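You operate a simulated robot arm through the tools that you are given. There is no shell and no other tool. Be economical: measure what you need, move in short steps, check, and stop when the job is done.

The job below is to be done with a simulated two-armed robot. You get a single attempt, and the scene is never put back.

JOB
Pick up the teal stick from the top of the back window-side table with one hand, pass it to the other hand and put it on the top of the front window-side table.

Only the result counts: the job must be done as asked and must still hold three seconds after the hand-in. Knocking over, shifting, dropping, spilling or breaking anything else fails it.

ROBOT AND FRAMES
Two 7-joint arms with two-finger parallel grippers on one trunk, on a base that drives. Base frame: it is fixed to the floor where the robot stands at the start and does not move with it; the origin is under the middle of the robot, x ahead of it, y to its left, z up; the surface under the hand at the start is at about z = 0.74. Readings come in m, degrees, newtons and seconds.
The left shoulder is at the start at [0.06, 0.189, 1.128], the right one opposite. With the tool pointing down near the work surface each hand reaches from about 0.1 to 0.64 m from the robot's upright axis, wherever it stands, measured 20 degrees to its own side. Places, roughly: top of the front window-side table [4.1, -0.2, 0.7]. Payload 3.43 kg a hand.
The tool frame of a hand sits at the grasp point between the pads (the TCP): z along the fingers, y along the line on which they close. The tips reach 0.03 m beyond it. Largest opening 0.094 m; finger width 0.028, thickness 0.01; the body of the gripper, 0.05 by 0.096 m, starts 0.055 m behind the TCP.
Orientation is that of the tool frame in the base frame, as a unit quaternion [w, x, y, z]. With the fingers straight down and closing along the base's y, the tool's x points along the base's -x, its y along +y and its z along -z.

CONTROLS
- The arms move only by the tool move_arm. It takes "left_motion", "right_motion" or both (then of equal length, played together; a hand with none holds still); each is a list of rows, each a list of 3 entries, a list of its own where there are three numbers: the turn, a rotation vector about the base's x, y, z in degrees, then the shift along the base's x, y, z in mm, then the gripper command, from -1 (shut) to 1 (fully open), values between in proportion. In form: [[[rx, ry, rz], [dx, dy, dz], hand], ...]. A call has 1 to 12 rows; each row shifts and turns the commanded pose from where the row before left it. Each row takes 0.2 s and may step no farther than 0.05 m and 8.6 degrees from the row before; otherwise, or with a gripper value out of range, the whole call is refused. Where a pose cannot be reached the arm comes as near as it can. A force on the tool above 40 N (or 10 N above the force at the start of the call, whichever is more), or a blocked arm, ends the call early, and 0.2 s more pass. The fingers move at their own pace (about 0.153 m/s each) and stop on an object; they squeeze with about 38 N. The grip force told is the motor's: it shows also when the fingers shut on nothing. Time passes only in rows, and 0.2 s behind the last, so rows that do not move let the fingers close. The reply holds the time, the measured pose of the TCP, the force on the tool along the base axes, the opening and the grip force, in the units named above and with some noise, with the torque about the TCP (base axes, N m) and any sound that the robot's microphone picked up.
- Cameras (640 x 400 px; columns grow to the right, rows downward): "scene" is now at [0.0082, -0.0095, 1.6668]; the picture's right is [-0.11, -0.99, 0.00], its down [-0.84, 0.09, -0.53] and it looks along [0.53, -0.06, -0.85] (base axes); focal length 272 px, centre (320, 200). "left" rides on the left gripper at [0.076, -0.014, -0.103] in its tool frame; the picture's right is [0.18, 0.98, 0.00], its down [-0.75, 0.14, -0.64] and it looks along [-0.63, 0.12, 0.77] (tool axes); focal length 243 px, centre (320, 200). "right" rides on the right gripper at [0.076, 0.014, -0.103] in its tool frame; the picture's right is [-0.18, 0.98, 0.00], its down [-0.75, -0.14, -0.64] and it looks along [-0.63, -0.12, 0.77] (tool axes); focal length 243 px, centre (320, 200). There is no depth. A picture from a camera that has moved, and an enlarged one, comes with that camera's place and axes in the base frame and with its lens.
- grab_frame(camera): a new picture of that camera. The clock stands still meanwhile.
- slide_trunk(by): slides the trunk up (or, below 0, down) by that many m; the arms and the scene camera ride with it, the base frame stays. It gives what a move gives, with no picture.
- base_move(legs): drives the robot by 1 to 6 legs, each [ahead, left, turn to the left] in m, m and degrees, along the robot's own axes; the way and the turn of a leg run together, so that a leg with both is an arc; at most 1.5 m and 180 degrees a leg. The arms and the cameras ride along, it lands a little off, and it stops where it bumps. It gives what a move gives.
- turn_head(pan, tilt): turns the head with the scene camera to pan (to the left, within 86 degrees either way) and tilt (down, from -29 to 69), counted from straight ahead of the robot. It gives what a move gives.
- zoom(camera, box): a new picture of the part [left, top, right, bottom] of that camera's present view, enlarged. The clock stands still meanwhile.
- job_done(): hands the job in; it is judged then, once.

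Work in short steps. Places have to be worked out from the pictures, the camera data and where the tool is seen: move nearer, look again, correct. Check each grasp and each placing, and mend what went wrong. You have 120 turns and 92 pictures in all, those below and enlarged ones among them. Open the grippers and draw the arms clear of the work before you hand the job in, unless the task says otherwise; then end with one line.

The tools are called after ">>>" as a command line: name --argument value ..., lists and objects as JSON in quotes. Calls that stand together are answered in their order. move_arm: Moves the arms, as the interface text tells. Its arguments: {"type":"object","properties":{"left_motion":{"type":"array"},"right_motion":{"type":"array"}},"required":[]} The other tools are called the same way: slide_trunk (by) slides the trunk up or down; base_move (legs) drives the base; turn_head (pan, tilt) turns the head that bears the scene camera; grab_frame (camera) takes a picture; zoom (camera, box) takes an enlarged picture of a part of a camera's view; job_done () hands the job in.

At the start:

```text
t: 0.0
left_ee_pos: [0.4742, 0.0073, 1.0372]
left_tcp_rot: [0.0, 0.001, 1.0, 0.0]
left_wrist_force: [0.5, 1.1, 0.5]
left_moment: [-0.01, -0.01, -0.02]
left_grip_width: 0.0938
left_finger_force: 0.1
right_ee_pos: [0.2987, -0.2831, 1.008]
right_tcp_rot: [0.0, 0.0, 1.0, 0.001]
right_wrist_force: [0.2, 0.8, 0.1]
right_moment: [0.0, 0.01, 0.0]
right_grip_width: 0.0943
right_finger_force: 0.0
trunk travel left (down, up): [-0.8, 0.19]
robot x, y, heading: [-0.0003, -0.0025, -0.0]
head pan, tilt: [-6.4, 57.8]
```

scene: 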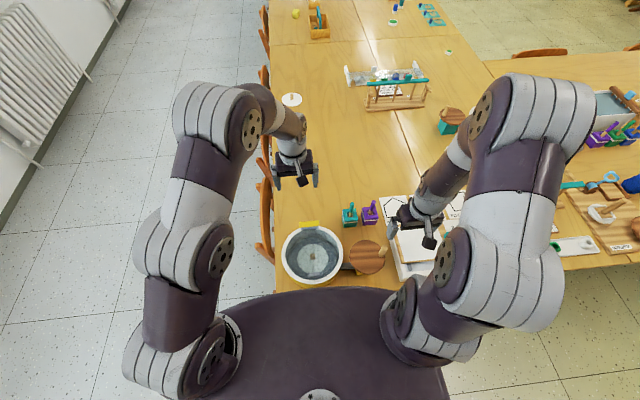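
right: 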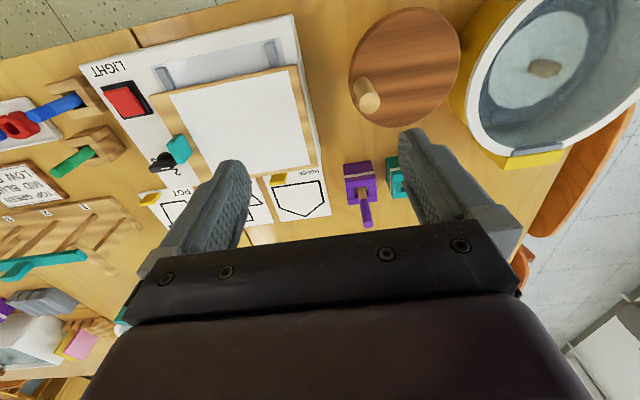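
left: 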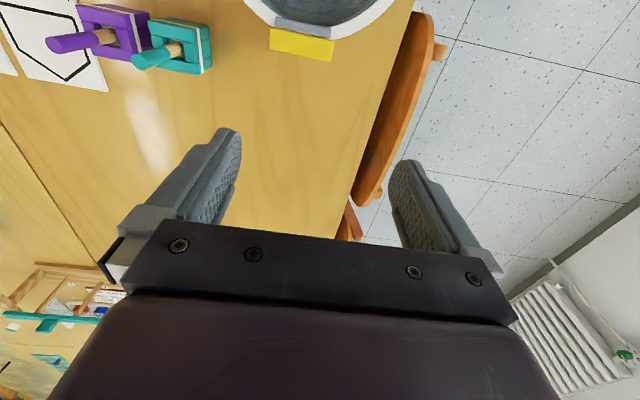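

I'll look closer at the table ahead to find the teal stick.

>>> zoom --camera "scene" --box '[260, 0, 480, 138]'

>>> zoom --camera "scene" --box '[440, 120, 640, 260]'

>>> turn_head --pan -5 --tilt 25

>>> grab_frame --camera "scene"

```text
2.90 times, centred on (370, 69) of scene
camera zoom: at [0.0082, -0.0095, 1.6668], right [-0.11, -0.99, 0.0], down [-0.84, 0.09, -0.53], along [0.53, -0.06, -0.85], focal length 789 px, centre (175, 580)
```

zoom: 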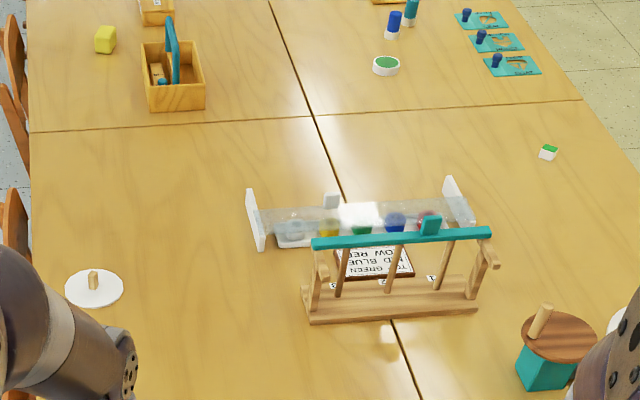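

```text
2.86 times, centred on (540, 190) of scene
camera zoom: at [0.0082, -0.0095, 1.6668], right [-0.11, -0.99, 0.0], down [-0.84, 0.09, -0.53], along [0.53, -0.06, -0.85], focal length 778 px, centre (-309, 229)
```

zoom: 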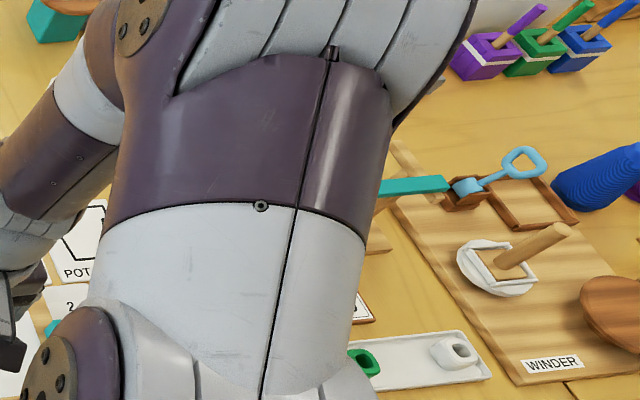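

```text
t: 1.0
left_ee_pos: [0.4751, 0.0066, 1.0368]
left_tcp_rot: [0.0, 0.0, 1.0, -0.001]
left_wrist_force: [-0.1, -0.6, -1.0]
left_moment: [-0.03, 0.01, -0.01]
left_grip_width: 0.0937
left_finger_force: 0.0
right_ee_pos: [0.2989, -0.2844, 1.0078]
right_tcp_rot: [0.0, 0.0, 1.0, 0.0]
right_wrist_force: [-0.8, 0.0, 0.9]
right_moment: [0.02, -0.04, -0.02]
right_grip_width: 0.094
right_finger_force: 0.1
trunk travel left (down, up): [-0.8, 0.19]
robot x, y, heading: [-0.0004, -0.0009, -0.2]
head pan, tilt: [-5.0, 25.0]
```

```text
86 pictures are left
camera scene: at [0.0313, -0.0098, 1.7141], right [-0.09, -1.0, 0.0], down [-0.42, 0.04, -0.91], along [0.9, -0.08, -0.42], focal length 272 px, centre (320, 200)
```

scene: 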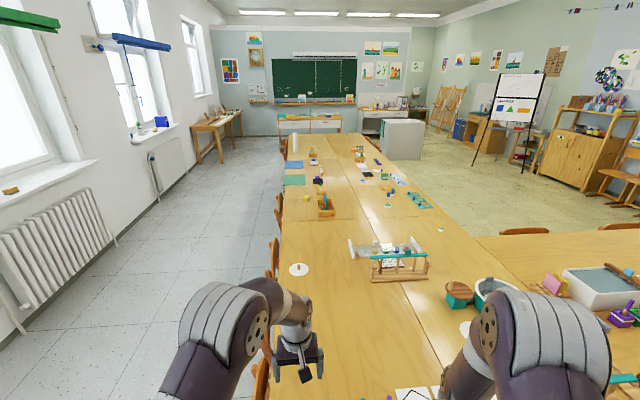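

Several teal bars may be candidates; I'll enlarge the row ahead and the right side.

>>> zoom --camera "scene" --box '[260, 120, 460, 245]'

>>> turn_head --pan -50 --tilt 45

>>> grab_frame --camera "scene"

>>> grab_frame --camera "right"

```text
3.20 times, centred on (360, 182) of scene
camera zoom: at [0.0313, -0.0098, 1.7141], right [-0.09, -1.0, 0.0], down [-0.42, 0.04, -0.91], along [0.9, -0.08, -0.42], focal length 871 px, centre (192, 256)
```

zoom: 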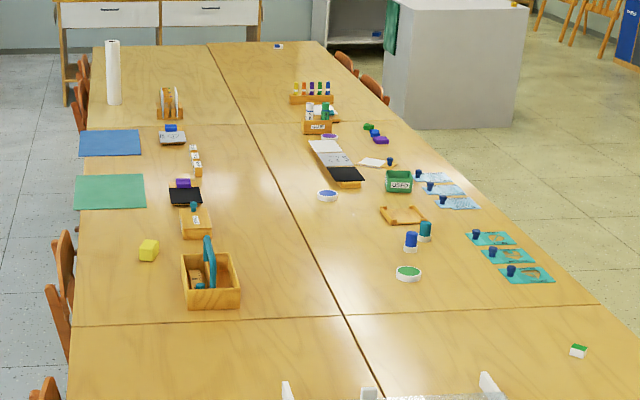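

```text
t: 2.1
left_ee_pos: [0.475, 0.0071, 1.0368]
left_tcp_rot: [0.001, -0.001, 1.0, 0.0]
left_wrist_force: [0.0, 0.1, 0.1]
left_moment: [-0.06, 0.0, -0.03]
left_grip_width: 0.0939
left_finger_force: 0.1
right_ee_pos: [0.2996, -0.284, 1.0086]
right_tcp_rot: [0.0, 0.0, 1.0, -0.001]
right_wrist_force: [-0.2, -0.3, -0.7]
right_moment: [0.02, -0.01, -0.01]
right_grip_width: 0.0941
right_finger_force: 0.0
trunk travel left (down, up): [-0.8, 0.19]
robot x, y, heading: [-0.0038, 0.0001, -0.0]
head pan, tilt: [-50.0, 45.0]
```

```text
84 pictures are left
camera scene: at [-0.0081, -0.064, 1.6837], right [-0.77, -0.64, 0.0], down [-0.45, 0.54, -0.71], along [0.46, -0.54, -0.71], focal length 272 px, centre (320, 200)
```

scene: 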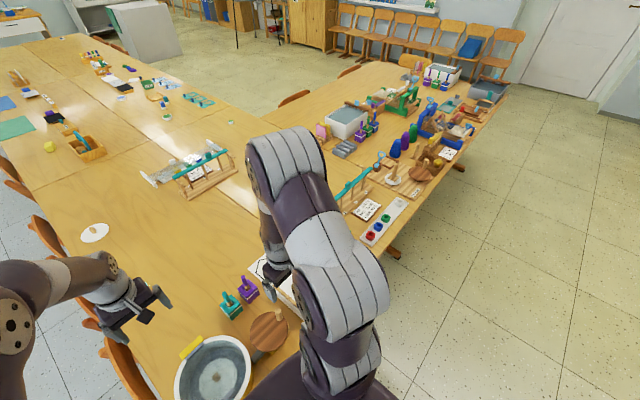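

```text
83 pictures are left
camera right: at [0.2231, -0.2702, 1.1116], right [0.18, 0.98, 0.0], down [0.75, -0.14, 0.64], along [0.63, -0.12, -0.77], focal length 243 px, centre (320, 200)
```

right: 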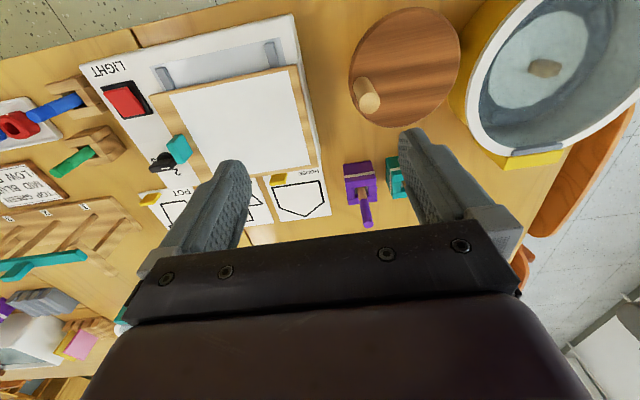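

Two racks with teal bars exist; I'll enlarge both and the box.

>>> zoom --camera "scene" --box '[130, 130, 250, 205]'

>>> zoom --camera "scene" --box '[300, 70, 500, 195]'

>>> zoom --camera "scene" --box '[320, 140, 440, 215]'

>>> zoom --camera "scene" --box '[30, 40, 230, 165]'

```text
5.33 times, centred on (190, 168) of scene
camera zoom: at [-0.0081, -0.064, 1.6837], right [-0.77, -0.64, 0.0], down [-0.45, 0.54, -0.71], along [0.46, -0.54, -0.71], focal length 1451 px, centre (1013, 373)
```

zoom: 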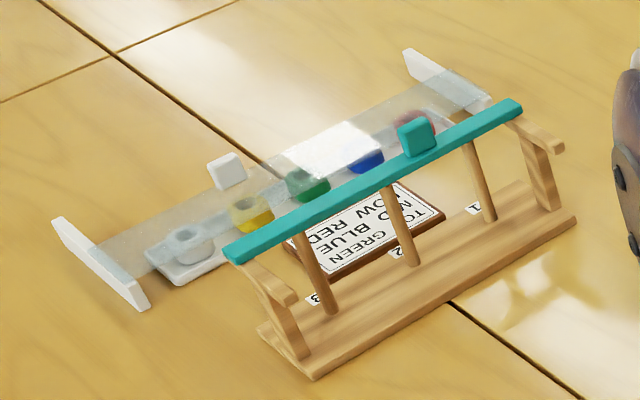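

```text
3.20 times, centred on (400, 132) of scene
camera zoom: at [-0.0081, -0.064, 1.6837], right [-0.77, -0.64, 0.0], down [-0.45, 0.54, -0.71], along [0.46, -0.54, -0.71], focal length 871 px, centre (64, 416)
```

zoom: 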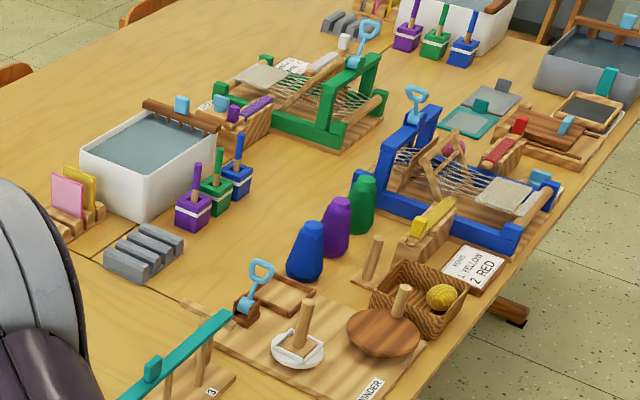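

```text
5.33 times, centred on (380, 178) of scene
camera zoom: at [-0.0081, -0.064, 1.6837], right [-0.77, -0.64, 0.0], down [-0.45, 0.54, -0.71], along [0.46, -0.54, -0.71], focal length 1451 px, centre (0, 320)
```

zoom: 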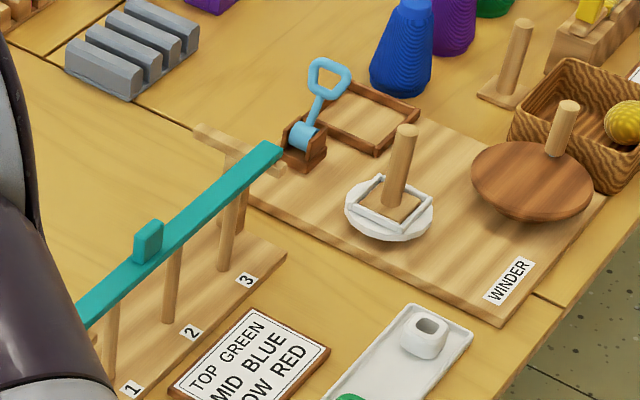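

```text
3.20 times, centred on (130, 102) of scene
camera zoom: at [-0.0081, -0.064, 1.6837], right [-0.77, -0.64, 0.0], down [-0.45, 0.54, -0.71], along [0.46, -0.54, -0.71], focal length 871 px, centre (928, 512)
```

zoom: 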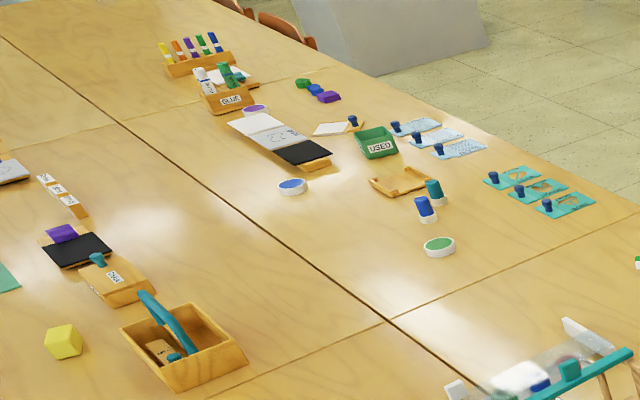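

The window-side column spans about y -0.5…0.25, back table x 0.2…1.76. I'll check what teal things lie on it, close to the robot.

>>> zoom --camera "scene" --box '[170, 240, 320, 334]'

>>> zoom --camera "left" --box '[0, 0, 320, 200]'

>>> zoom --camera "right" --box '[0, 90, 320, 330]'

```text
4.26 times, centred on (245, 287) of scene
camera zoom: at [-0.0081, -0.064, 1.6837], right [-0.77, -0.64, 0.0], down [-0.45, 0.54, -0.71], along [0.46, -0.54, -0.71], focal length 1158 px, centre (639, -170)
```

zoom: 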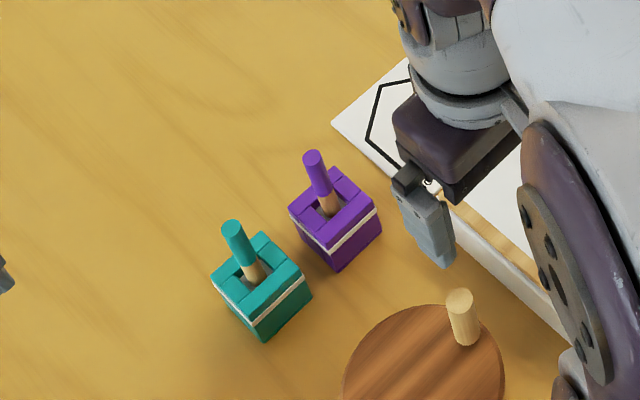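

```text
2.00 times, centred on (160, 100) of left
camera zoom: at [0.3987, -0.0065, 1.1401], right [-0.18, 0.98, 0.0], down [0.75, 0.14, 0.64], along [0.63, 0.12, -0.77], focal length 485 px, centre (640, 400)
```

zoom: 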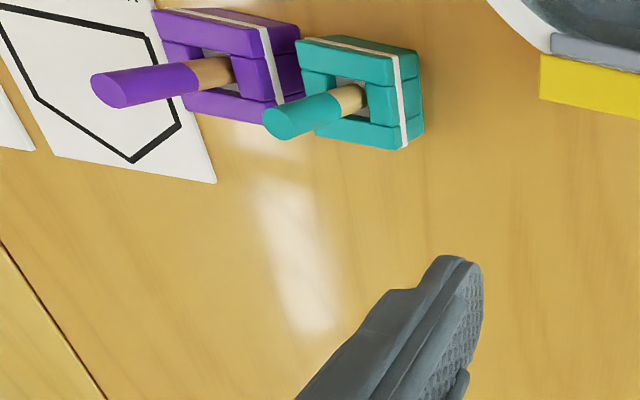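

```text
1.67 times, centred on (160, 210) of right
camera zoom: at [0.2231, -0.2702, 1.1116], right [0.18, 0.98, 0.0], down [0.75, -0.14, 0.64], along [0.63, -0.12, -0.77], focal length 404 px, centre (587, 183)
```

zoom: 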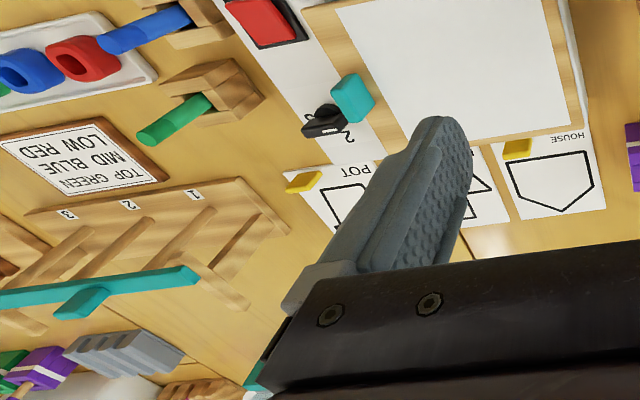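

The teal stick looks like the stick standing in the teal block at about (0.484, -0.175), top at z ≈ 0.865. I'll bring the right hand nearer at height and move the left aside to look closer.

>>> move_arm --right_motion '[[[0, 0, 0], [30, 22, 0], 1], [[0, 0, 0], [30, 22, 0], 1], [[0, 0, 0], [30, 22, 0], 1], [[0, 0, 0], [30, 22, 0], 1]]' --left_motion '[[[0, 0, 0], [0, 35, 0], 1], [[0, 0, 0], [0, 35, 0], 1], [[0, 0, 0], [0, 35, 0], 1], [[0, 0, 0], [0, 35, 0], 1]]'

>>> grab_frame --camera "right"

>>> turn_head --pan -15 --tilt 62

>>> grab_frame --camera "scene"

```text
t: 3.1
left_ee_pos: [0.4756, 0.1499, 1.0369]
left_tcp_rot: [0.0, 0.0, 1.0, -0.001]
left_wrist_force: [0.1, 0.8, -0.3]
left_moment: [-0.01, 0.01, 0.04]
left_grip_width: 0.094
left_finger_force: 0.0
right_ee_pos: [0.4207, -0.192, 1.0086]
right_tcp_rot: [0.0, 0.0, 1.0, -0.001]
right_wrist_force: [0.0, -0.8, -0.4]
right_moment: [-0.03, 0.02, 0.02]
right_grip_width: 0.094
right_finger_force: 0.0
trunk travel left (down, up): [-0.8, 0.19]
robot x, y, heading: [-0.0033, -0.0014, -0.2]
head pan, tilt: [-50.0, 45.0]
```

```text
75 pictures are left
camera right: at [0.3442, -0.1795, 1.1122], right [0.18, 0.98, 0.0], down [0.75, -0.14, 0.64], along [0.63, -0.12, -0.77], focal length 243 px, centre (320, 200)
```

right: 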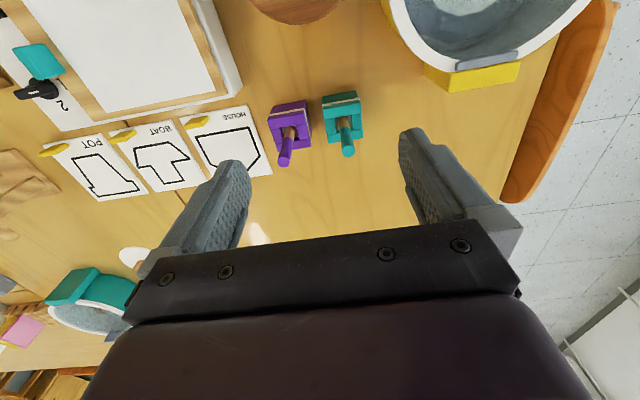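

```text
t: 4.1
left_ee_pos: [0.4752, 0.1478, 1.0363]
left_tcp_rot: [0.0, 0.0, 1.0, 0.0]
left_wrist_force: [0.3, -0.1, 0.7]
left_moment: [-0.01, 0.02, -0.01]
left_grip_width: 0.0941
left_finger_force: 0.1
right_ee_pos: [0.4194, -0.1951, 1.0091]
right_tcp_rot: [0.0, 0.0, 1.0, 0.0]
right_wrist_force: [-0.3, -0.7, 0.5]
right_moment: [0.03, 0.0, -0.01]
right_grip_width: 0.094
right_finger_force: 0.0
trunk travel left (down, up): [-0.8, 0.19]
robot x, y, heading: [0.0004, -0.0032, 0.0]
head pan, tilt: [-15.0, 62.0]
```

```text
74 pictures are left
camera scene: at [0.0019, -0.0181, 1.6619], right [-0.26, -0.97, 0.0], down [-0.85, 0.23, -0.47], along [0.45, -0.12, -0.88], focal length 272 px, centre (320, 200)
```

scene: 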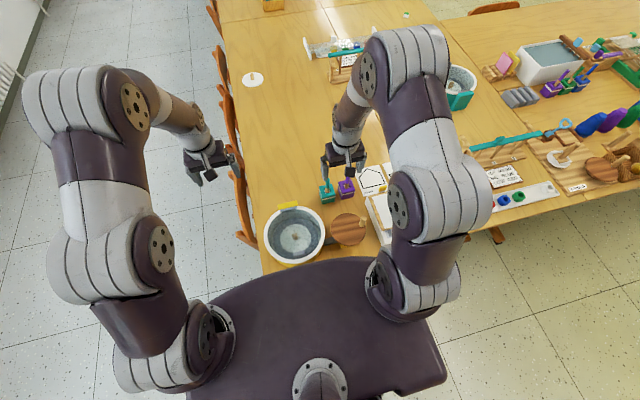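

>>> zoom --camera "right" --box '[250, 75, 410, 175]'

>>> grab_frame --camera "left"

```text
4.00 times, centred on (330, 125) of right
camera zoom: at [0.3429, -0.1816, 1.1122], right [0.18, 0.98, 0.0], down [0.75, -0.14, 0.64], along [0.63, -0.12, -0.77], focal length 970 px, centre (280, 500)
```

zoom: 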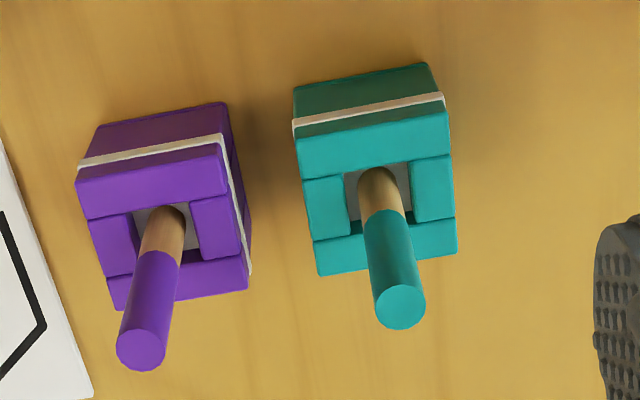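

```text
72 pictures are left
camera left: at [0.3992, 0.1344, 1.1399], right [-0.18, 0.98, 0.0], down [0.75, 0.14, 0.64], along [0.63, 0.12, -0.77], focal length 243 px, centre (320, 200)
```

left: 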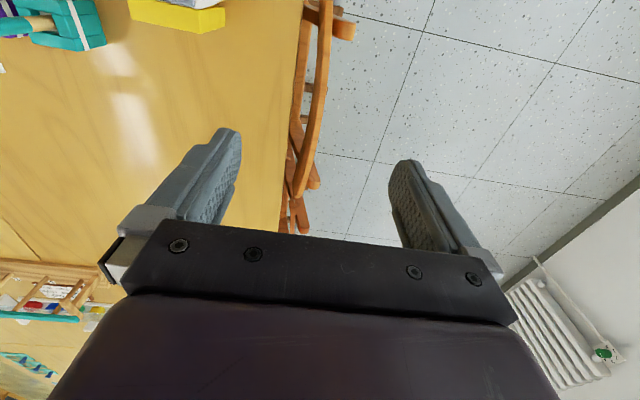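

Stick top triangulates to about (0.480, -0.174, 0.865), leaning ~10° in x, 14 mm thick. I'll come above it with the right hand half open, tips just above the stick, then look.

>>> move_arm --right_motion '[[[0, 0, 0], [29, 10, 0], 0.3], [[0, 0, 0], [28, 10, 0], 0.3], [[0, 0, 0], [0, 0, -40], 0.3], [[0, 0, 0], [0, 0, -40], 0.3], [[0, 0, 0], [0, 0, -20], 0.3]]'

>>> grab_frame --camera "right"

```text
t: 5.3
left_ee_pos: [0.4756, 0.1484, 1.0359]
left_tcp_rot: [-0.001, 0.0, 1.0, 0.0]
left_wrist_force: [0.8, -0.1, -0.2]
left_moment: [0.0, -0.03, 0.01]
left_grip_width: 0.0941
left_finger_force: 0.1
right_ee_pos: [0.4775, -0.1752, 0.907]
right_tcp_rot: [0.0, 0.0, 1.0, 0.0]
right_wrist_force: [-0.3, 0.1, 0.3]
right_moment: [0.0, 0.01, 0.01]
right_grip_width: 0.0611
right_finger_force: 0.1
trunk travel left (down, up): [-0.8, 0.19]
robot x, y, heading: [0.0017, -0.0037, -0.1]
head pan, tilt: [-15.0, 62.0]
```

```text
71 pictures are left
camera right: at [0.4003, -0.1609, 1.0104], right [0.18, 0.98, 0.0], down [0.75, -0.14, 0.64], along [0.63, -0.12, -0.77], focal length 243 px, centre (320, 200)
```

right: 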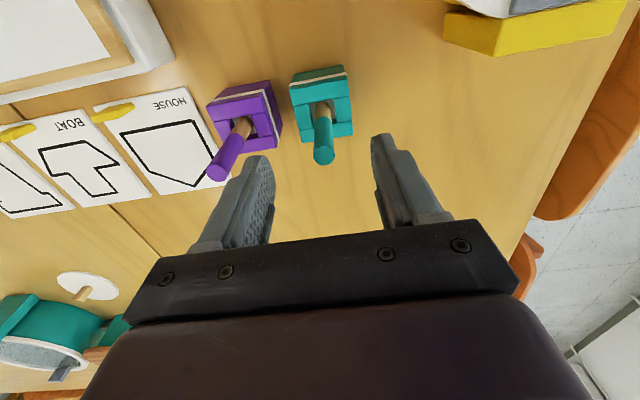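

Alignment fits: stick top at (0.482, -0.174). Descend to z ≈ 0.85 and close.

>>> move_arm --right_motion '[[[0, 0, 0], [1, 1, -30], 0.3], [[0, 0, 0], [1, 0, -26], 0.3], [[0, 0, 0], [0, 0, 0], 0.3]]'

>>> grab_frame --camera "right"

```text
t: 6.1
left_ee_pos: [0.475, 0.1481, 1.0353]
left_tcp_rot: [-0.001, 0.0, 1.0, 0.0]
left_wrist_force: [-0.2, -0.3, 0.2]
left_moment: [-0.01, 0.02, -0.01]
left_grip_width: 0.0942
left_finger_force: 0.2
right_ee_pos: [0.4793, -0.1752, 0.8472]
right_tcp_rot: [0.0, 0.0, 1.0, 0.0]
right_wrist_force: [-0.5, 0.2, 0.1]
right_moment: [-0.02, 0.0, 0.02]
right_grip_width: 0.061
right_finger_force: 0.0
trunk travel left (down, up): [-0.8, 0.19]
robot x, y, heading: [0.0035, 0.0028, -0.1]
head pan, tilt: [-15.0, 62.0]
```

```text
70 pictures are left
camera right: at [0.4022, -0.1611, 0.9515], right [0.18, 0.98, 0.0], down [0.75, -0.14, 0.64], along [0.63, -0.12, -0.77], focal length 243 px, centre (320, 200)
```

right: 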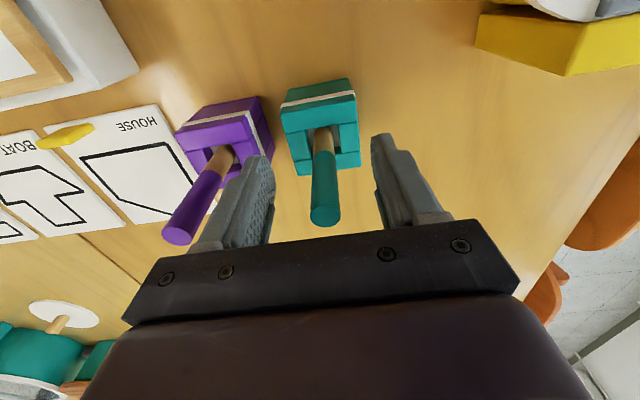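

The stick is centred between the pads; close.

>>> move_arm --right_motion '[[[0, 0, 0], [0, 0, 0], -0.4], [[0, 0, 0], [0, 0, 0], -1], [[0, 0, 0], [0, 0, 0], -1], [[0, 0, 0], [0, 0, 0], -1]]'

>>> grab_frame --camera "right"

```text
t: 7.1
left_ee_pos: [0.4745, 0.1476, 1.0375]
left_tcp_rot: [0.0, 0.0, 1.0, 0.0]
left_wrist_force: [-0.3, 0.1, -0.9]
left_moment: [0.03, 0.0, 0.0]
left_grip_width: 0.094
left_finger_force: 0.0
right_ee_pos: [0.4797, -0.1745, 0.8485]
right_tcp_rot: [0.0, 0.0, 1.0, 0.0]
right_wrist_force: [0.2, -0.1, 0.5]
right_moment: [-0.01, 0.01, -0.01]
right_grip_width: 0.0119
right_finger_force: 38.7
trunk travel left (down, up): [-0.8, 0.19]
robot x, y, heading: [-0.0016, -0.0016, 0.0]
head pan, tilt: [-15.0, 62.0]
```

```text
69 pictures are left
camera right: at [0.4025, -0.1612, 0.9516], right [0.18, 0.98, 0.0], down [0.75, -0.14, 0.64], along [0.63, -0.12, -0.77], focal length 243 px, centre (320, 200)
```

right: 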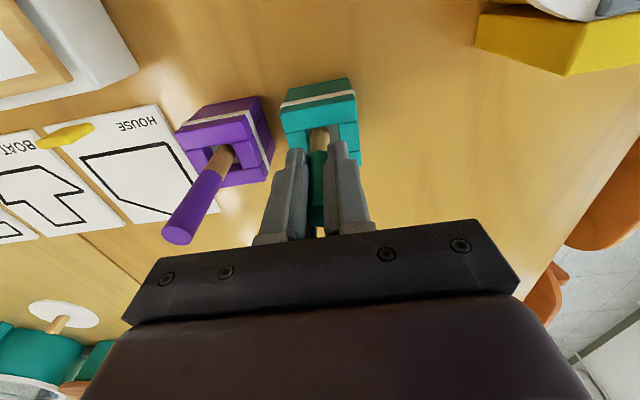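

Held (width 12 mm). Lift straight up slowly and check the pot stays.

>>> move_arm --right_motion '[[[0, 0, 0], [0, 0, 10], -1], [[0, 0, 0], [0, 0, 20], -1], [[0, 0, 0], [0, 0, 30], -1], [[0, 0, 0], [0, 0, 30], -1], [[0, 0, 0], [0, 0, 40], -1], [[0, 0, 0], [0, 0, 40], -1]]'

>>> grab_frame --camera "right"

>>> grab_frame --camera "left"

>>> zoom --camera "scene" --box '[260, 110, 420, 210]'

```text
t: 8.5
left_ee_pos: [0.4755, 0.1486, 1.0375]
left_tcp_rot: [0.0, 0.0, 1.0, 0.0]
left_wrist_force: [0.1, -0.1, -0.3]
left_moment: [-0.02, -0.01, -0.03]
left_grip_width: 0.094
left_finger_force: 0.1
right_ee_pos: [0.4792, -0.1741, 1.0222]
right_tcp_rot: [0.0, 0.0, 1.0, 0.0]
right_wrist_force: [0.0, 0.3, 0.5]
right_moment: [0.01, 0.01, 0.0]
right_grip_width: 0.0098
right_finger_force: 37.7
trunk travel left (down, up): [-0.8, 0.19]
robot x, y, heading: [-0.0036, -0.0032, -0.0]
head pan, tilt: [-15.0, 62.0]
```

```text
68 pictures are left
camera right: at [0.4034, -0.1606, 1.1259], right [0.18, 0.98, 0.0], down [0.75, -0.14, 0.64], along [0.63, -0.12, -0.77], focal length 243 px, centre (320, 200)
```

right: 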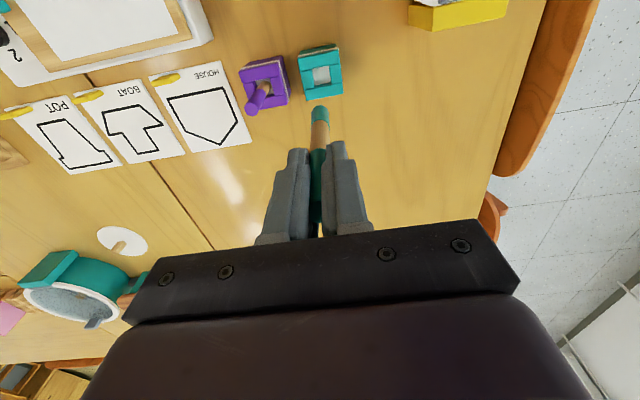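

```text
67 pictures are left
camera left: at [0.3984, 0.1346, 1.1402], right [-0.18, 0.98, 0.0], down [0.75, 0.14, 0.64], along [0.63, 0.12, -0.77], focal length 243 px, centre (320, 200)
```

left: 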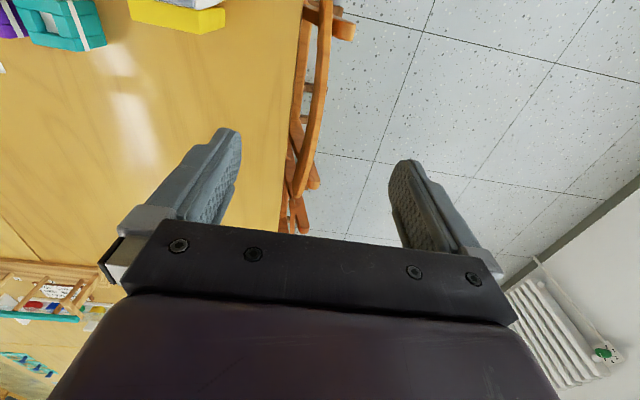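

```text
4.00 times, centred on (340, 160) of scene
camera zoom: at [0.0006, -0.018, 1.6618], right [-0.26, -0.97, 0.0], down [-0.85, 0.23, -0.47], along [0.45, -0.12, -0.88], focal length 1088 px, centre (240, 360)
```

zoom: 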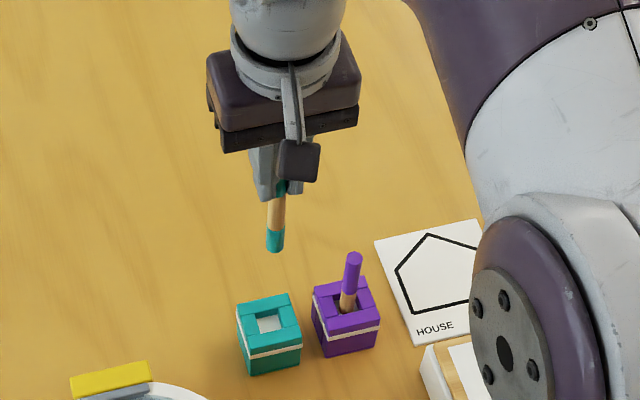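

The stick came out cleanly and the pots stayed. It extends ~8 cm below the TCP. Now tilt the right hand to point left (+y) so the free end offers itself to the left hand.

>>> move_arm --right_motion '[[[8.2, 0, 0], [2, 5, 8], -1], [[8.2, 0, 0], [2, 5, 8], -1], [[8.2, 0, 0], [2, 5, 8], -1], [[8.2, 0, 0], [2, 5, 8], -1], [[8.2, 0, 0], [2, 5, 8], -1], [[8.2, 0, 0], [2, 5, 8], -1], [[8.2, 0, 0], [2, 5, 8], -1], [[8.2, 0, 0], [2, 5, 8], -1], [[8.2, 0, 0], [2, 5, 8], -1], [[8.2, 0, 0], [2, 5, 8], -1], [[8, 0, 0], [2, 5, 8], -1]]'

>>> grab_frame --camera "scene"

```text
t: 10.9
left_ee_pos: [0.4746, 0.1492, 1.0366]
left_tcp_rot: [0.0, 0.0, 1.0, 0.0]
left_wrist_force: [0.0, -0.1, 0.9]
left_moment: [0.01, -0.01, 0.0]
left_grip_width: 0.0943
left_finger_force: 0.1
right_ee_pos: [0.4365, -0.0967, 1.0279]
right_tcp_rot: [0.014, 0.007, 0.904, 0.428]
right_wrist_force: [0.1, -1.4, -0.1]
right_moment: [0.05, -0.02, -0.01]
right_grip_width: 0.0096
right_finger_force: 38.3
right hand out of reach, approached as far as the arm can: row 5, 6, 7, 8, 9, 10, 11
trunk travel left (down, up): [-0.8, 0.19]
robot x, y, heading: [0.001, 0.0001, -0.0]
head pan, tilt: [-15.0, 62.0]
```

```text
65 pictures are left
camera scene: at [0.0017, -0.0182, 1.6619], right [-0.26, -0.97, 0.0], down [-0.85, 0.23, -0.47], along [0.45, -0.12, -0.88], focal length 272 px, centre (320, 200)
```

scene: 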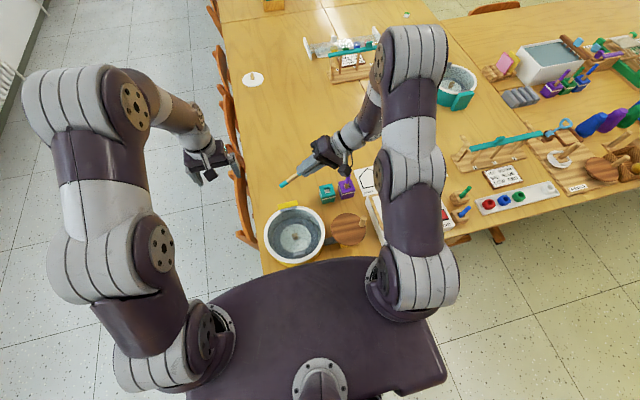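

The right hand reached only 51° of tilt, which is enough if the left hand tilts the other way. I'll check where the command stands by taking back a little rotation.

>>> move_arm --right_motion '[[[-5, 0, 0], [0, 0, 0], -1], [[0, 0, 0], [0, 0, 0], -1]]'

```text
t: 11.5
left_ee_pos: [0.4757, 0.1485, 1.0375]
left_tcp_rot: [0.001, 0.0, 1.0, 0.001]
left_wrist_force: [0.6, -0.6, 0.0]
left_moment: [0.01, 0.0, 0.03]
left_grip_width: 0.0938
left_finger_force: 0.1
right_ee_pos: [0.4359, -0.0984, 1.0276]
right_tcp_rot: [0.013, 0.007, 0.922, 0.387]
right_wrist_force: [0.1, 0.2, -0.4]
right_moment: [-0.01, 0.0, 0.01]
right_grip_width: 0.012
right_finger_force: 37.5
trunk travel left (down, up): [-0.8, 0.19]
robot x, y, heading: [0.0029, -0.0039, 0.2]
head pan, tilt: [-15.0, 62.0]
```

Commands run from the actual pose; right tilt is now 45°. Yaw the left hand −90° (closing along x) while rising a bit.

>>> move_arm --left_motion '[[[0, 0, -8.2], [-3, 0, 7], 1], [[0, 0, -8.2], [-3, 0, 7], 1], [[0, 0, -8.2], [-3, 0, 7], 1], [[0, 0, -8.2], [-3, 0, 7], 1], [[0, 0, -8.2], [-3, 0, 7], 1], [[0, 0, -8.2], [-3, 0, 7], 1], [[0, 0, -8.2], [-3, 0, 7], 1], [[0, 0, -8.2], [-3, 0, 7], 1], [[0, 0, -8.2], [-3, 0, 7], 1], [[0, 0, -8.2], [-3, 0, 7], 1], [[0, 0, -8], [-3, 0, 7], 1]]'

```text
t: 13.9
left_ee_pos: [0.4397, 0.1463, 1.115]
left_tcp_rot: [-0.001, 0.708, 0.706, 0.0]
left_wrist_force: [0.3, -0.6, 0.2]
left_moment: [0.01, -0.05, -0.01]
left_grip_width: 0.0944
left_finger_force: 0.2
right_ee_pos: [0.4357, -0.0979, 1.0277]
right_tcp_rot: [0.014, 0.007, 0.921, 0.39]
right_wrist_force: [0.5, 0.7, 0.4]
right_moment: [0.0, 0.0, 0.0]
right_grip_width: 0.0119
right_finger_force: 38.4
trunk travel left (down, up): [-0.8, 0.19]
robot x, y, heading: [-0.004, -0.0016, -0.2]
head pan, tilt: [-15.0, 62.0]
```

Yaw done. Now tilt the left hand −45° about x while moving to a standoff along the approach line.

>>> move_arm --left_motion '[[[-7.5, 0, 0], [-1, -14, -4], 1], [[-7.5, 0, 0], [-1, -14, -4], 1], [[-7.5, 0, 0], [-2, -14, -4], 1], [[-7.5, 0, 0], [-2, -14, -4], 1], [[-7.5, 0, 0], [-2, -14, -4], 1], [[-7.5, 0, 0], [-2, -14, -4], 1]]'

>>> grab_frame --camera "left"

>>> zoom --camera "scene" --box '[200, 110, 400, 235]'

```text
t: 15.3
left_ee_pos: [0.4315, 0.0621, 1.0885]
left_tcp_rot: [0.271, 0.654, 0.652, -0.27]
left_wrist_force: [0.4, 0.6, -0.2]
left_moment: [0.0, 0.02, 0.03]
left_grip_width: 0.0941
left_finger_force: 0.0
right_ee_pos: [0.4359, -0.0975, 1.0271]
right_tcp_rot: [0.013, 0.006, 0.922, 0.388]
right_wrist_force: [-0.1, 0.1, 0.2]
right_moment: [0.04, 0.0, 0.04]
right_grip_width: 0.0119
right_finger_force: 37.6
trunk travel left (down, up): [-0.8, 0.19]
robot x, y, heading: [0.0012, -0.0007, 0.0]
head pan, tilt: [-15.0, 62.0]
```

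```text
64 pictures are left
camera left: at [0.4176, 0.1896, 1.1095], right [0.98, 0.13, -0.13], down [0.14, -0.08, 0.99], along [0.12, -0.99, -0.09], focal length 243 px, centre (320, 200)
```

left: 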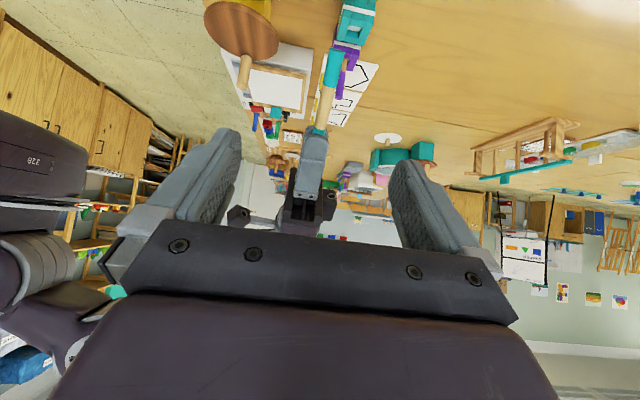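

```text
3.20 times, centred on (300, 172) of scene
camera zoom: at [0.0022, -0.0182, 1.6619], right [-0.26, -0.97, 0.0], down [-0.85, 0.23, -0.47], along [0.45, -0.12, -0.88], focal length 871 px, centre (384, 288)
```

zoom: 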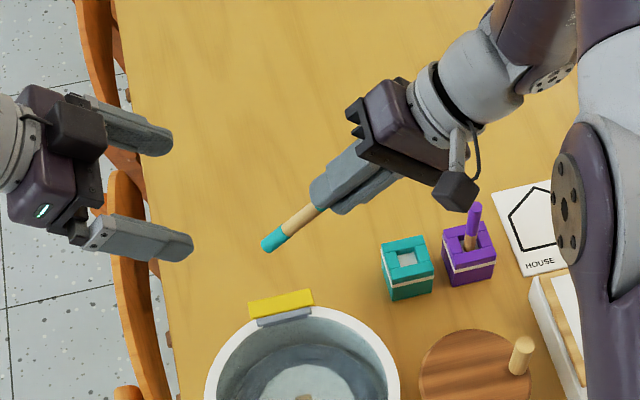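

Triangulating, the stick's free end is ~0.10 m beyond the right TCP at x ≈ 0.438. Target grasp is (0.438, -0.049, 0.98); I approach most of the way along the left tool axis.

>>> move_arm --left_motion '[[[0, 0, 0], [2, -25, -24], 0.6], [[0, 0, 0], [2, -25, -24], 0.6], [[0, 0, 0], [2, -25, -24], 0.6]]'

>>> grab_frame --camera "left"

>>> zoom --camera "scene" --box '[200, 110, 400, 235]'

```text
t: 16.1
left_ee_pos: [0.4377, -0.0134, 1.0178]
left_tcp_rot: [0.27, 0.653, 0.654, -0.27]
left_wrist_force: [0.1, -0.8, 0.4]
left_moment: [0.01, 0.0, -0.01]
left_grip_width: 0.0751
left_finger_force: 0.1
right_ee_pos: [0.4364, -0.098, 1.0274]
right_tcp_rot: [0.014, 0.007, 0.921, 0.389]
right_wrist_force: [0.2, -0.1, -0.7]
right_moment: [0.0, -0.04, -0.03]
right_grip_width: 0.012
right_finger_force: 37.7
trunk travel left (down, up): [-0.8, 0.19]
robot x, y, heading: [-0.0036, 0.0005, 0.1]
head pan, tilt: [-15.0, 62.0]
```

```text
62 pictures are left
camera left: at [0.4235, 0.1137, 1.0365], right [0.98, 0.13, -0.13], down [0.14, -0.08, 0.99], along [0.12, -0.99, -0.1], focal length 243 px, centre (320, 200)
```

left: 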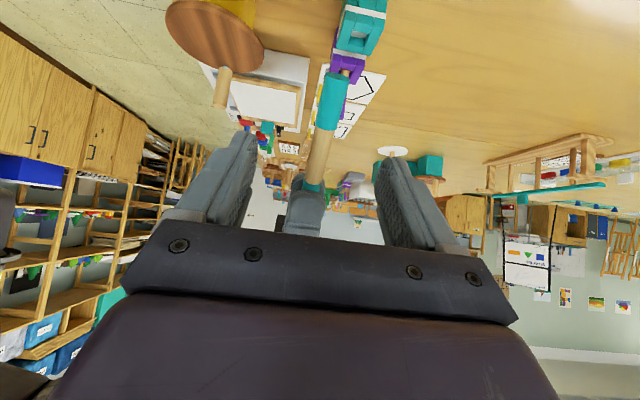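

```text
3.20 times, centred on (300, 172) of scene
camera zoom: at [0.0024, -0.0192, 1.6619], right [-0.26, -0.97, 0.0], down [-0.85, 0.23, -0.47], along [0.45, -0.12, -0.88], focal length 871 px, centre (384, 288)
```

zoom: 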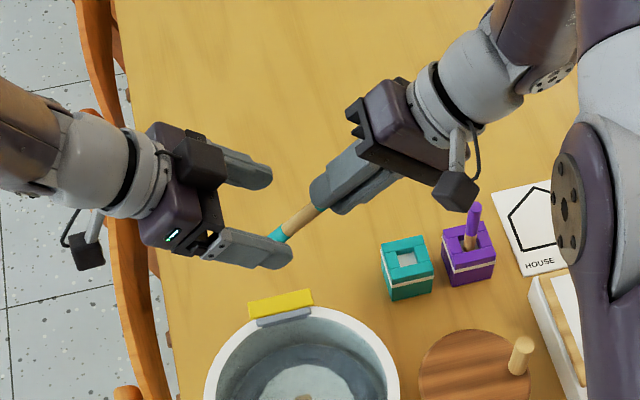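

On track: the stick sits between the open left fingers. Advance the final 52 mm.

>>> move_arm --left_motion '[[[0, 0, 0], [0, -18, -18], 0.6], [[0, 0, 0], [1, -18, -19], 0.6], [[0, 0, 0], [0, 0, 0], 0.6]]'

>>> grab_frame --camera "left"

>>> zoom --camera "scene" --box '[220, 120, 380, 220]'

```text
t: 16.9
left_ee_pos: [0.4387, -0.0479, 0.9811]
left_tcp_rot: [0.271, 0.653, 0.654, -0.27]
left_wrist_force: [-0.5, -0.5, -0.1]
left_moment: [-0.01, 0.01, 0.0]
left_grip_width: 0.0751
left_finger_force: 0.1
right_ee_pos: [0.4356, -0.0976, 1.0289]
right_tcp_rot: [0.013, 0.006, 0.921, 0.389]
right_wrist_force: [0.1, 0.2, -0.2]
right_moment: [0.0, -0.02, 0.01]
right_grip_width: 0.0118
right_finger_force: 37.6
trunk travel left (down, up): [-0.8, 0.19]
robot x, y, heading: [-0.0016, 0.0013, -0.2]
head pan, tilt: [-15.0, 62.0]
```

```text
60 pictures are left
camera left: at [0.4246, 0.0783, 1.0006], right [0.98, 0.13, -0.13], down [0.14, -0.08, 0.99], along [0.12, -0.99, -0.1], focal length 243 px, centre (320, 200)
```

left: 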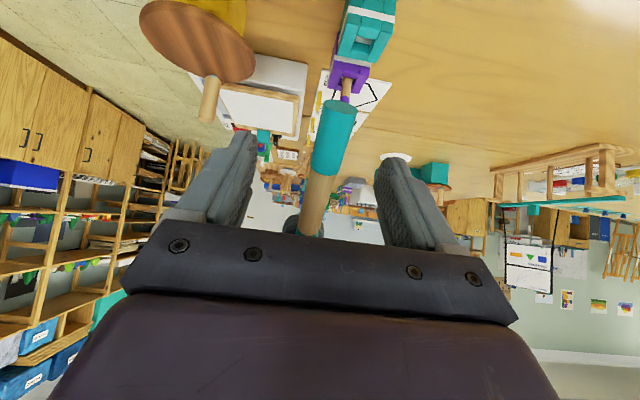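

```text
4.00 times, centred on (300, 170) of scene
camera zoom: at [0.0012, -0.0177, 1.6619], right [-0.26, -0.97, 0.0], down [-0.85, 0.23, -0.47], along [0.45, -0.12, -0.88], focal length 1088 px, centre (400, 320)
```

zoom: 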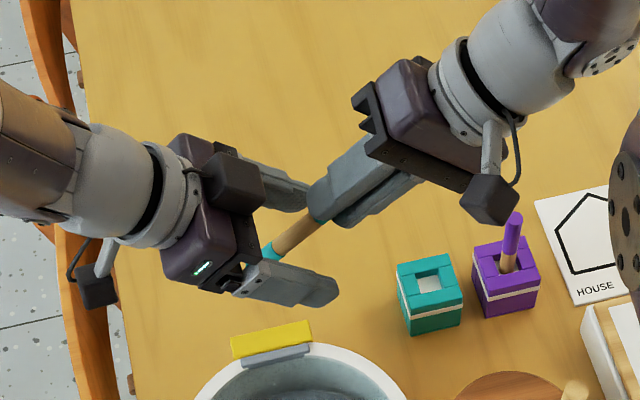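

Stick lies between the left pads. Close the left hand and hold.

>>> move_arm --left_motion '[[[0, 0, 0], [0, 0, 0], -0.4], [[0, 0, 0], [0, 0, 0], -1], [[0, 0, 0], [0, 0, 0], -1], [[0, 0, 0], [0, 0, 0], -1]]'

>>> grab_frame --camera "left"

```text
t: 17.9
left_ee_pos: [0.4399, -0.0491, 0.9808]
left_tcp_rot: [0.27, 0.654, 0.653, -0.271]
left_wrist_force: [-2.3, -0.5, 1.3]
left_moment: [0.04, -0.12, -0.16]
left_grip_width: 0.0155
left_finger_force: 37.9
right_ee_pos: [0.4355, -0.0986, 1.0275]
right_tcp_rot: [0.014, 0.006, 0.922, 0.387]
right_wrist_force: [3.9, 0.2, -0.7]
right_moment: [-0.02, -0.04, -0.04]
right_grip_width: 0.0118
right_finger_force: 37.6
trunk travel left (down, up): [-0.8, 0.19]
robot x, y, heading: [0.0026, 0.0031, 0.0]
head pan, tilt: [-15.0, 62.0]
```

```text
58 pictures are left
camera left: at [0.4248, 0.0779, 1.0007], right [0.98, 0.13, -0.13], down [0.14, -0.08, 0.99], along [0.12, -0.99, -0.1], focal length 243 px, centre (320, 200)
```

left: 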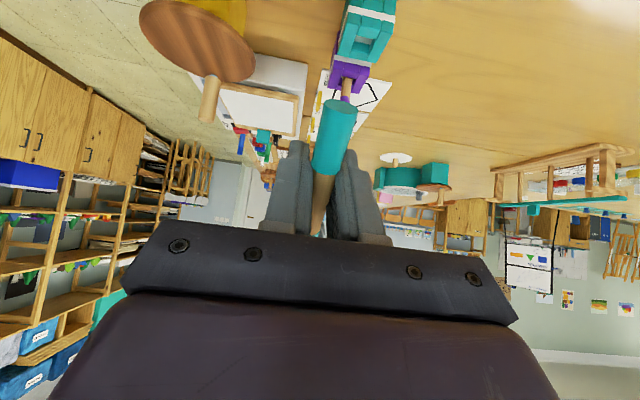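

Both hands hold it with little stress. Open the right hand and draw it back along its axis.

>>> move_arm --right_motion '[[[0, 0, 0], [0, 0, 0], 0], [[0, 0, 0], [0, 0, 0], 0.2], [[0, 0, 0], [0, -12, 12], 0.2], [[0, 0, 0], [0, -20, 20], 0.2], [[0, 0, 0], [0, -25, 25], 0.2], [[0, 0, 0], [0, -30, 20], 0.2]]'

>>> zoom --camera "scene" --box '[200, 100, 400, 225]'

>>> grab_frame --camera "left"

```text
t: 19.3
left_ee_pos: [0.4396, -0.0497, 0.9817]
left_tcp_rot: [0.271, 0.653, 0.653, -0.271]
left_wrist_force: [-0.3, -0.2, 0.4]
left_moment: [0.02, 0.0, -0.04]
left_grip_width: 0.0151
left_finger_force: 37.8
right_ee_pos: [0.4239, -0.1492, 1.0691]
right_tcp_rot: [0.014, 0.007, 0.921, 0.388]
right_wrist_force: [0.2, 0.0, 0.0]
right_moment: [0.0, -0.02, 0.01]
right_grip_width: 0.0565
right_finger_force: 0.2
right hand out of reach, approached as far as the arm can: row 5, 6
trunk travel left (down, up): [-0.8, 0.19]
robot x, y, heading: [-0.0001, -0.0007, 0.3]
head pan, tilt: [-15.0, 62.0]
```

```text
3.20 times, centred on (300, 162) of scene
camera zoom: at [0.0019, -0.0184, 1.6619], right [-0.26, -0.97, 0.0], down [-0.85, 0.23, -0.47], along [0.45, -0.12, -0.88], focal length 871 px, centre (384, 320)
```

zoom: 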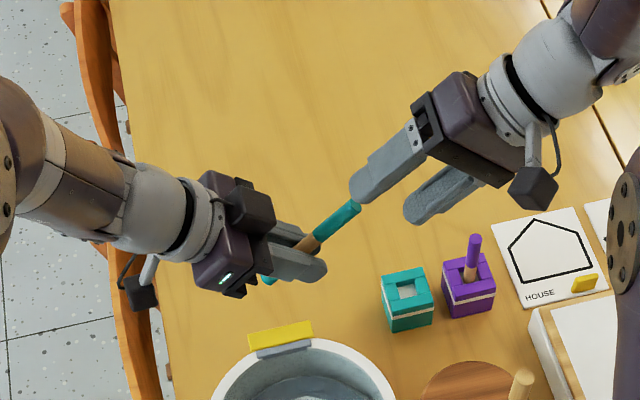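

```text
56 pictures are left
camera left: at [0.425, 0.0779, 1.0007], right [0.98, 0.13, -0.13], down [0.14, -0.08, 0.99], along [0.12, -0.99, -0.1], focal length 243 px, centre (320, 200)
```

left: 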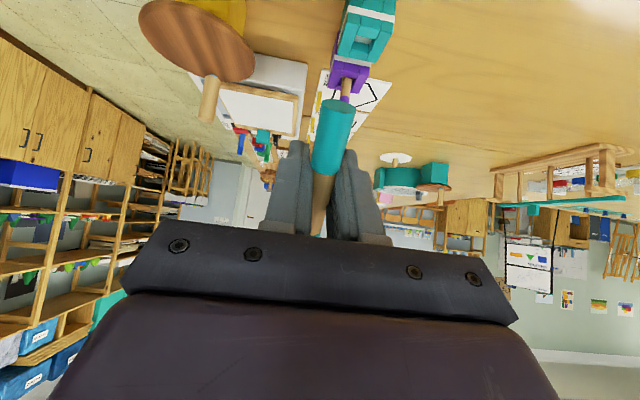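

Handed over. Now return the right hand to its starting posture, and untilt the left hand while raising it.

>>> move_arm --right_motion '[[[0, 0, 0], [0, -30, 0], 0.2], [[-7.6, 0, 0], [-10, -20, 0], 0.2], [[-7.6, 0, 0], [-20, -20, 0], 0.2], [[-7.6, 0, 0], [-25, -20, 0], 0.2], [[-7.6, 0, 0], [-25, -20, 0], 0.2], [[-7.6, 0, 0], [-25, -20, 0], 0.2], [[-7.6, 0, 0], [-20, 0, 0], 0.2]]'

>>> move_arm --left_motion '[[[0, 0, 0], [0, 10, 20], -1], [[7.5, 0, 0], [0, 25, 20], -1], [[7.5, 0, 0], [0, 25, 20], -1], [[7.5, 0, 0], [0, 25, 10], -1], [[7.5, 0, 0], [0, 25, 10], -1], [[7.5, 0, 0], [-10, 25, 0], -1], [[7.5, 0, 0], [-10, 25, 0], -1]]'

>>> turn_head --pan 30 --tilt 30

>>> grab_frame --camera "scene"

>>> grab_frame --camera "left"

```text
t: 20.9
left_ee_pos: [0.439, -0.0482, 0.982]
left_tcp_rot: [0.27, 0.653, 0.653, -0.271]
left_wrist_force: [0.5, -0.6, -0.5]
left_moment: [-0.04, 0.01, -0.03]
left_grip_width: 0.0151
left_finger_force: 37.6
right_ee_pos: [0.2873, -0.2645, 1.0593]
right_tcp_rot: [0.017, 0.0, 1.0, 0.0]
right_wrist_force: [-0.9, -1.0, 0.8]
right_moment: [-0.01, 0.0, 0.01]
right_grip_width: 0.0563
right_finger_force: 0.1
right hand out of reach, approached as far as the arm can: row 1
trunk travel left (down, up): [-0.8, 0.19]
robot x, y, heading: [0.003, 0.0011, 0.1]
head pan, tilt: [-15.0, 62.0]
```

```text
t: 22.5
left_ee_pos: [0.4201, 0.1134, 1.0593]
left_tcp_rot: [0.0, 0.707, 0.707, 0.001]
left_wrist_force: [-0.6, 0.1, -0.9]
left_moment: [0.01, 0.0, 0.01]
left_grip_width: 0.0166
left_finger_force: 37.7
right_ee_pos: [0.2875, -0.267, 1.0591]
right_tcp_rot: [0.015, 0.001, 1.0, 0.001]
right_wrist_force: [-0.7, -0.1, 0.3]
right_moment: [0.02, 0.03, 0.01]
right_grip_width: 0.0565
right_finger_force: 0.0
trunk travel left (down, up): [-0.8, 0.19]
robot x, y, heading: [-0.0033, -0.003, 0.1]
head pan, tilt: [-15.0, 62.0]
```

```text
t: 23.6
left_ee_pos: [0.4216, 0.1116, 1.0606]
left_tcp_rot: [0.0, 0.707, 0.707, 0.0]
left_wrist_force: [0.4, 0.1, 0.1]
left_moment: [0.03, 0.02, -0.01]
left_grip_width: 0.0152
left_finger_force: 38.3
right_ee_pos: [0.2863, -0.2667, 1.06]
right_tcp_rot: [0.015, 0.001, 1.0, 0.001]
right_wrist_force: [0.3, 0.7, 0.0]
right_moment: [0.0, 0.04, 0.02]
right_grip_width: 0.0566
right_finger_force: 0.1
trunk travel left (down, up): [-0.8, 0.19]
robot x, y, heading: [-0.0011, 0.001, 0.2]
head pan, tilt: [30.0, 30.0]
```

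```text
55 pictures are left
camera scene: at [0.0179, 0.0434, 1.7062], right [0.5, -0.87, 0.0], down [-0.43, -0.25, -0.87], along [0.75, 0.43, -0.5], focal length 272 px, centre (320, 200)
```

scene: 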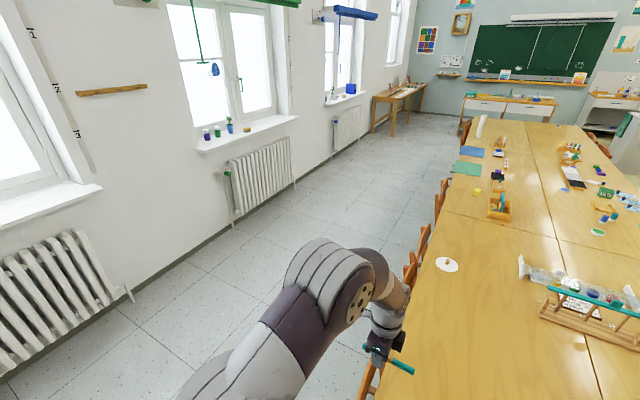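

```text
54 pictures are left
camera left: at [0.4069, 0.1877, 1.1626], right [0.98, 0.18, 0.0], down [0.14, -0.75, 0.64], along [0.12, -0.63, -0.77], focal length 243 px, centre (320, 200)
```

left: 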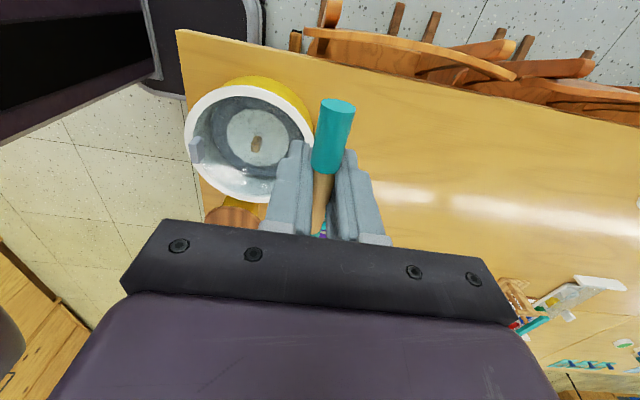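

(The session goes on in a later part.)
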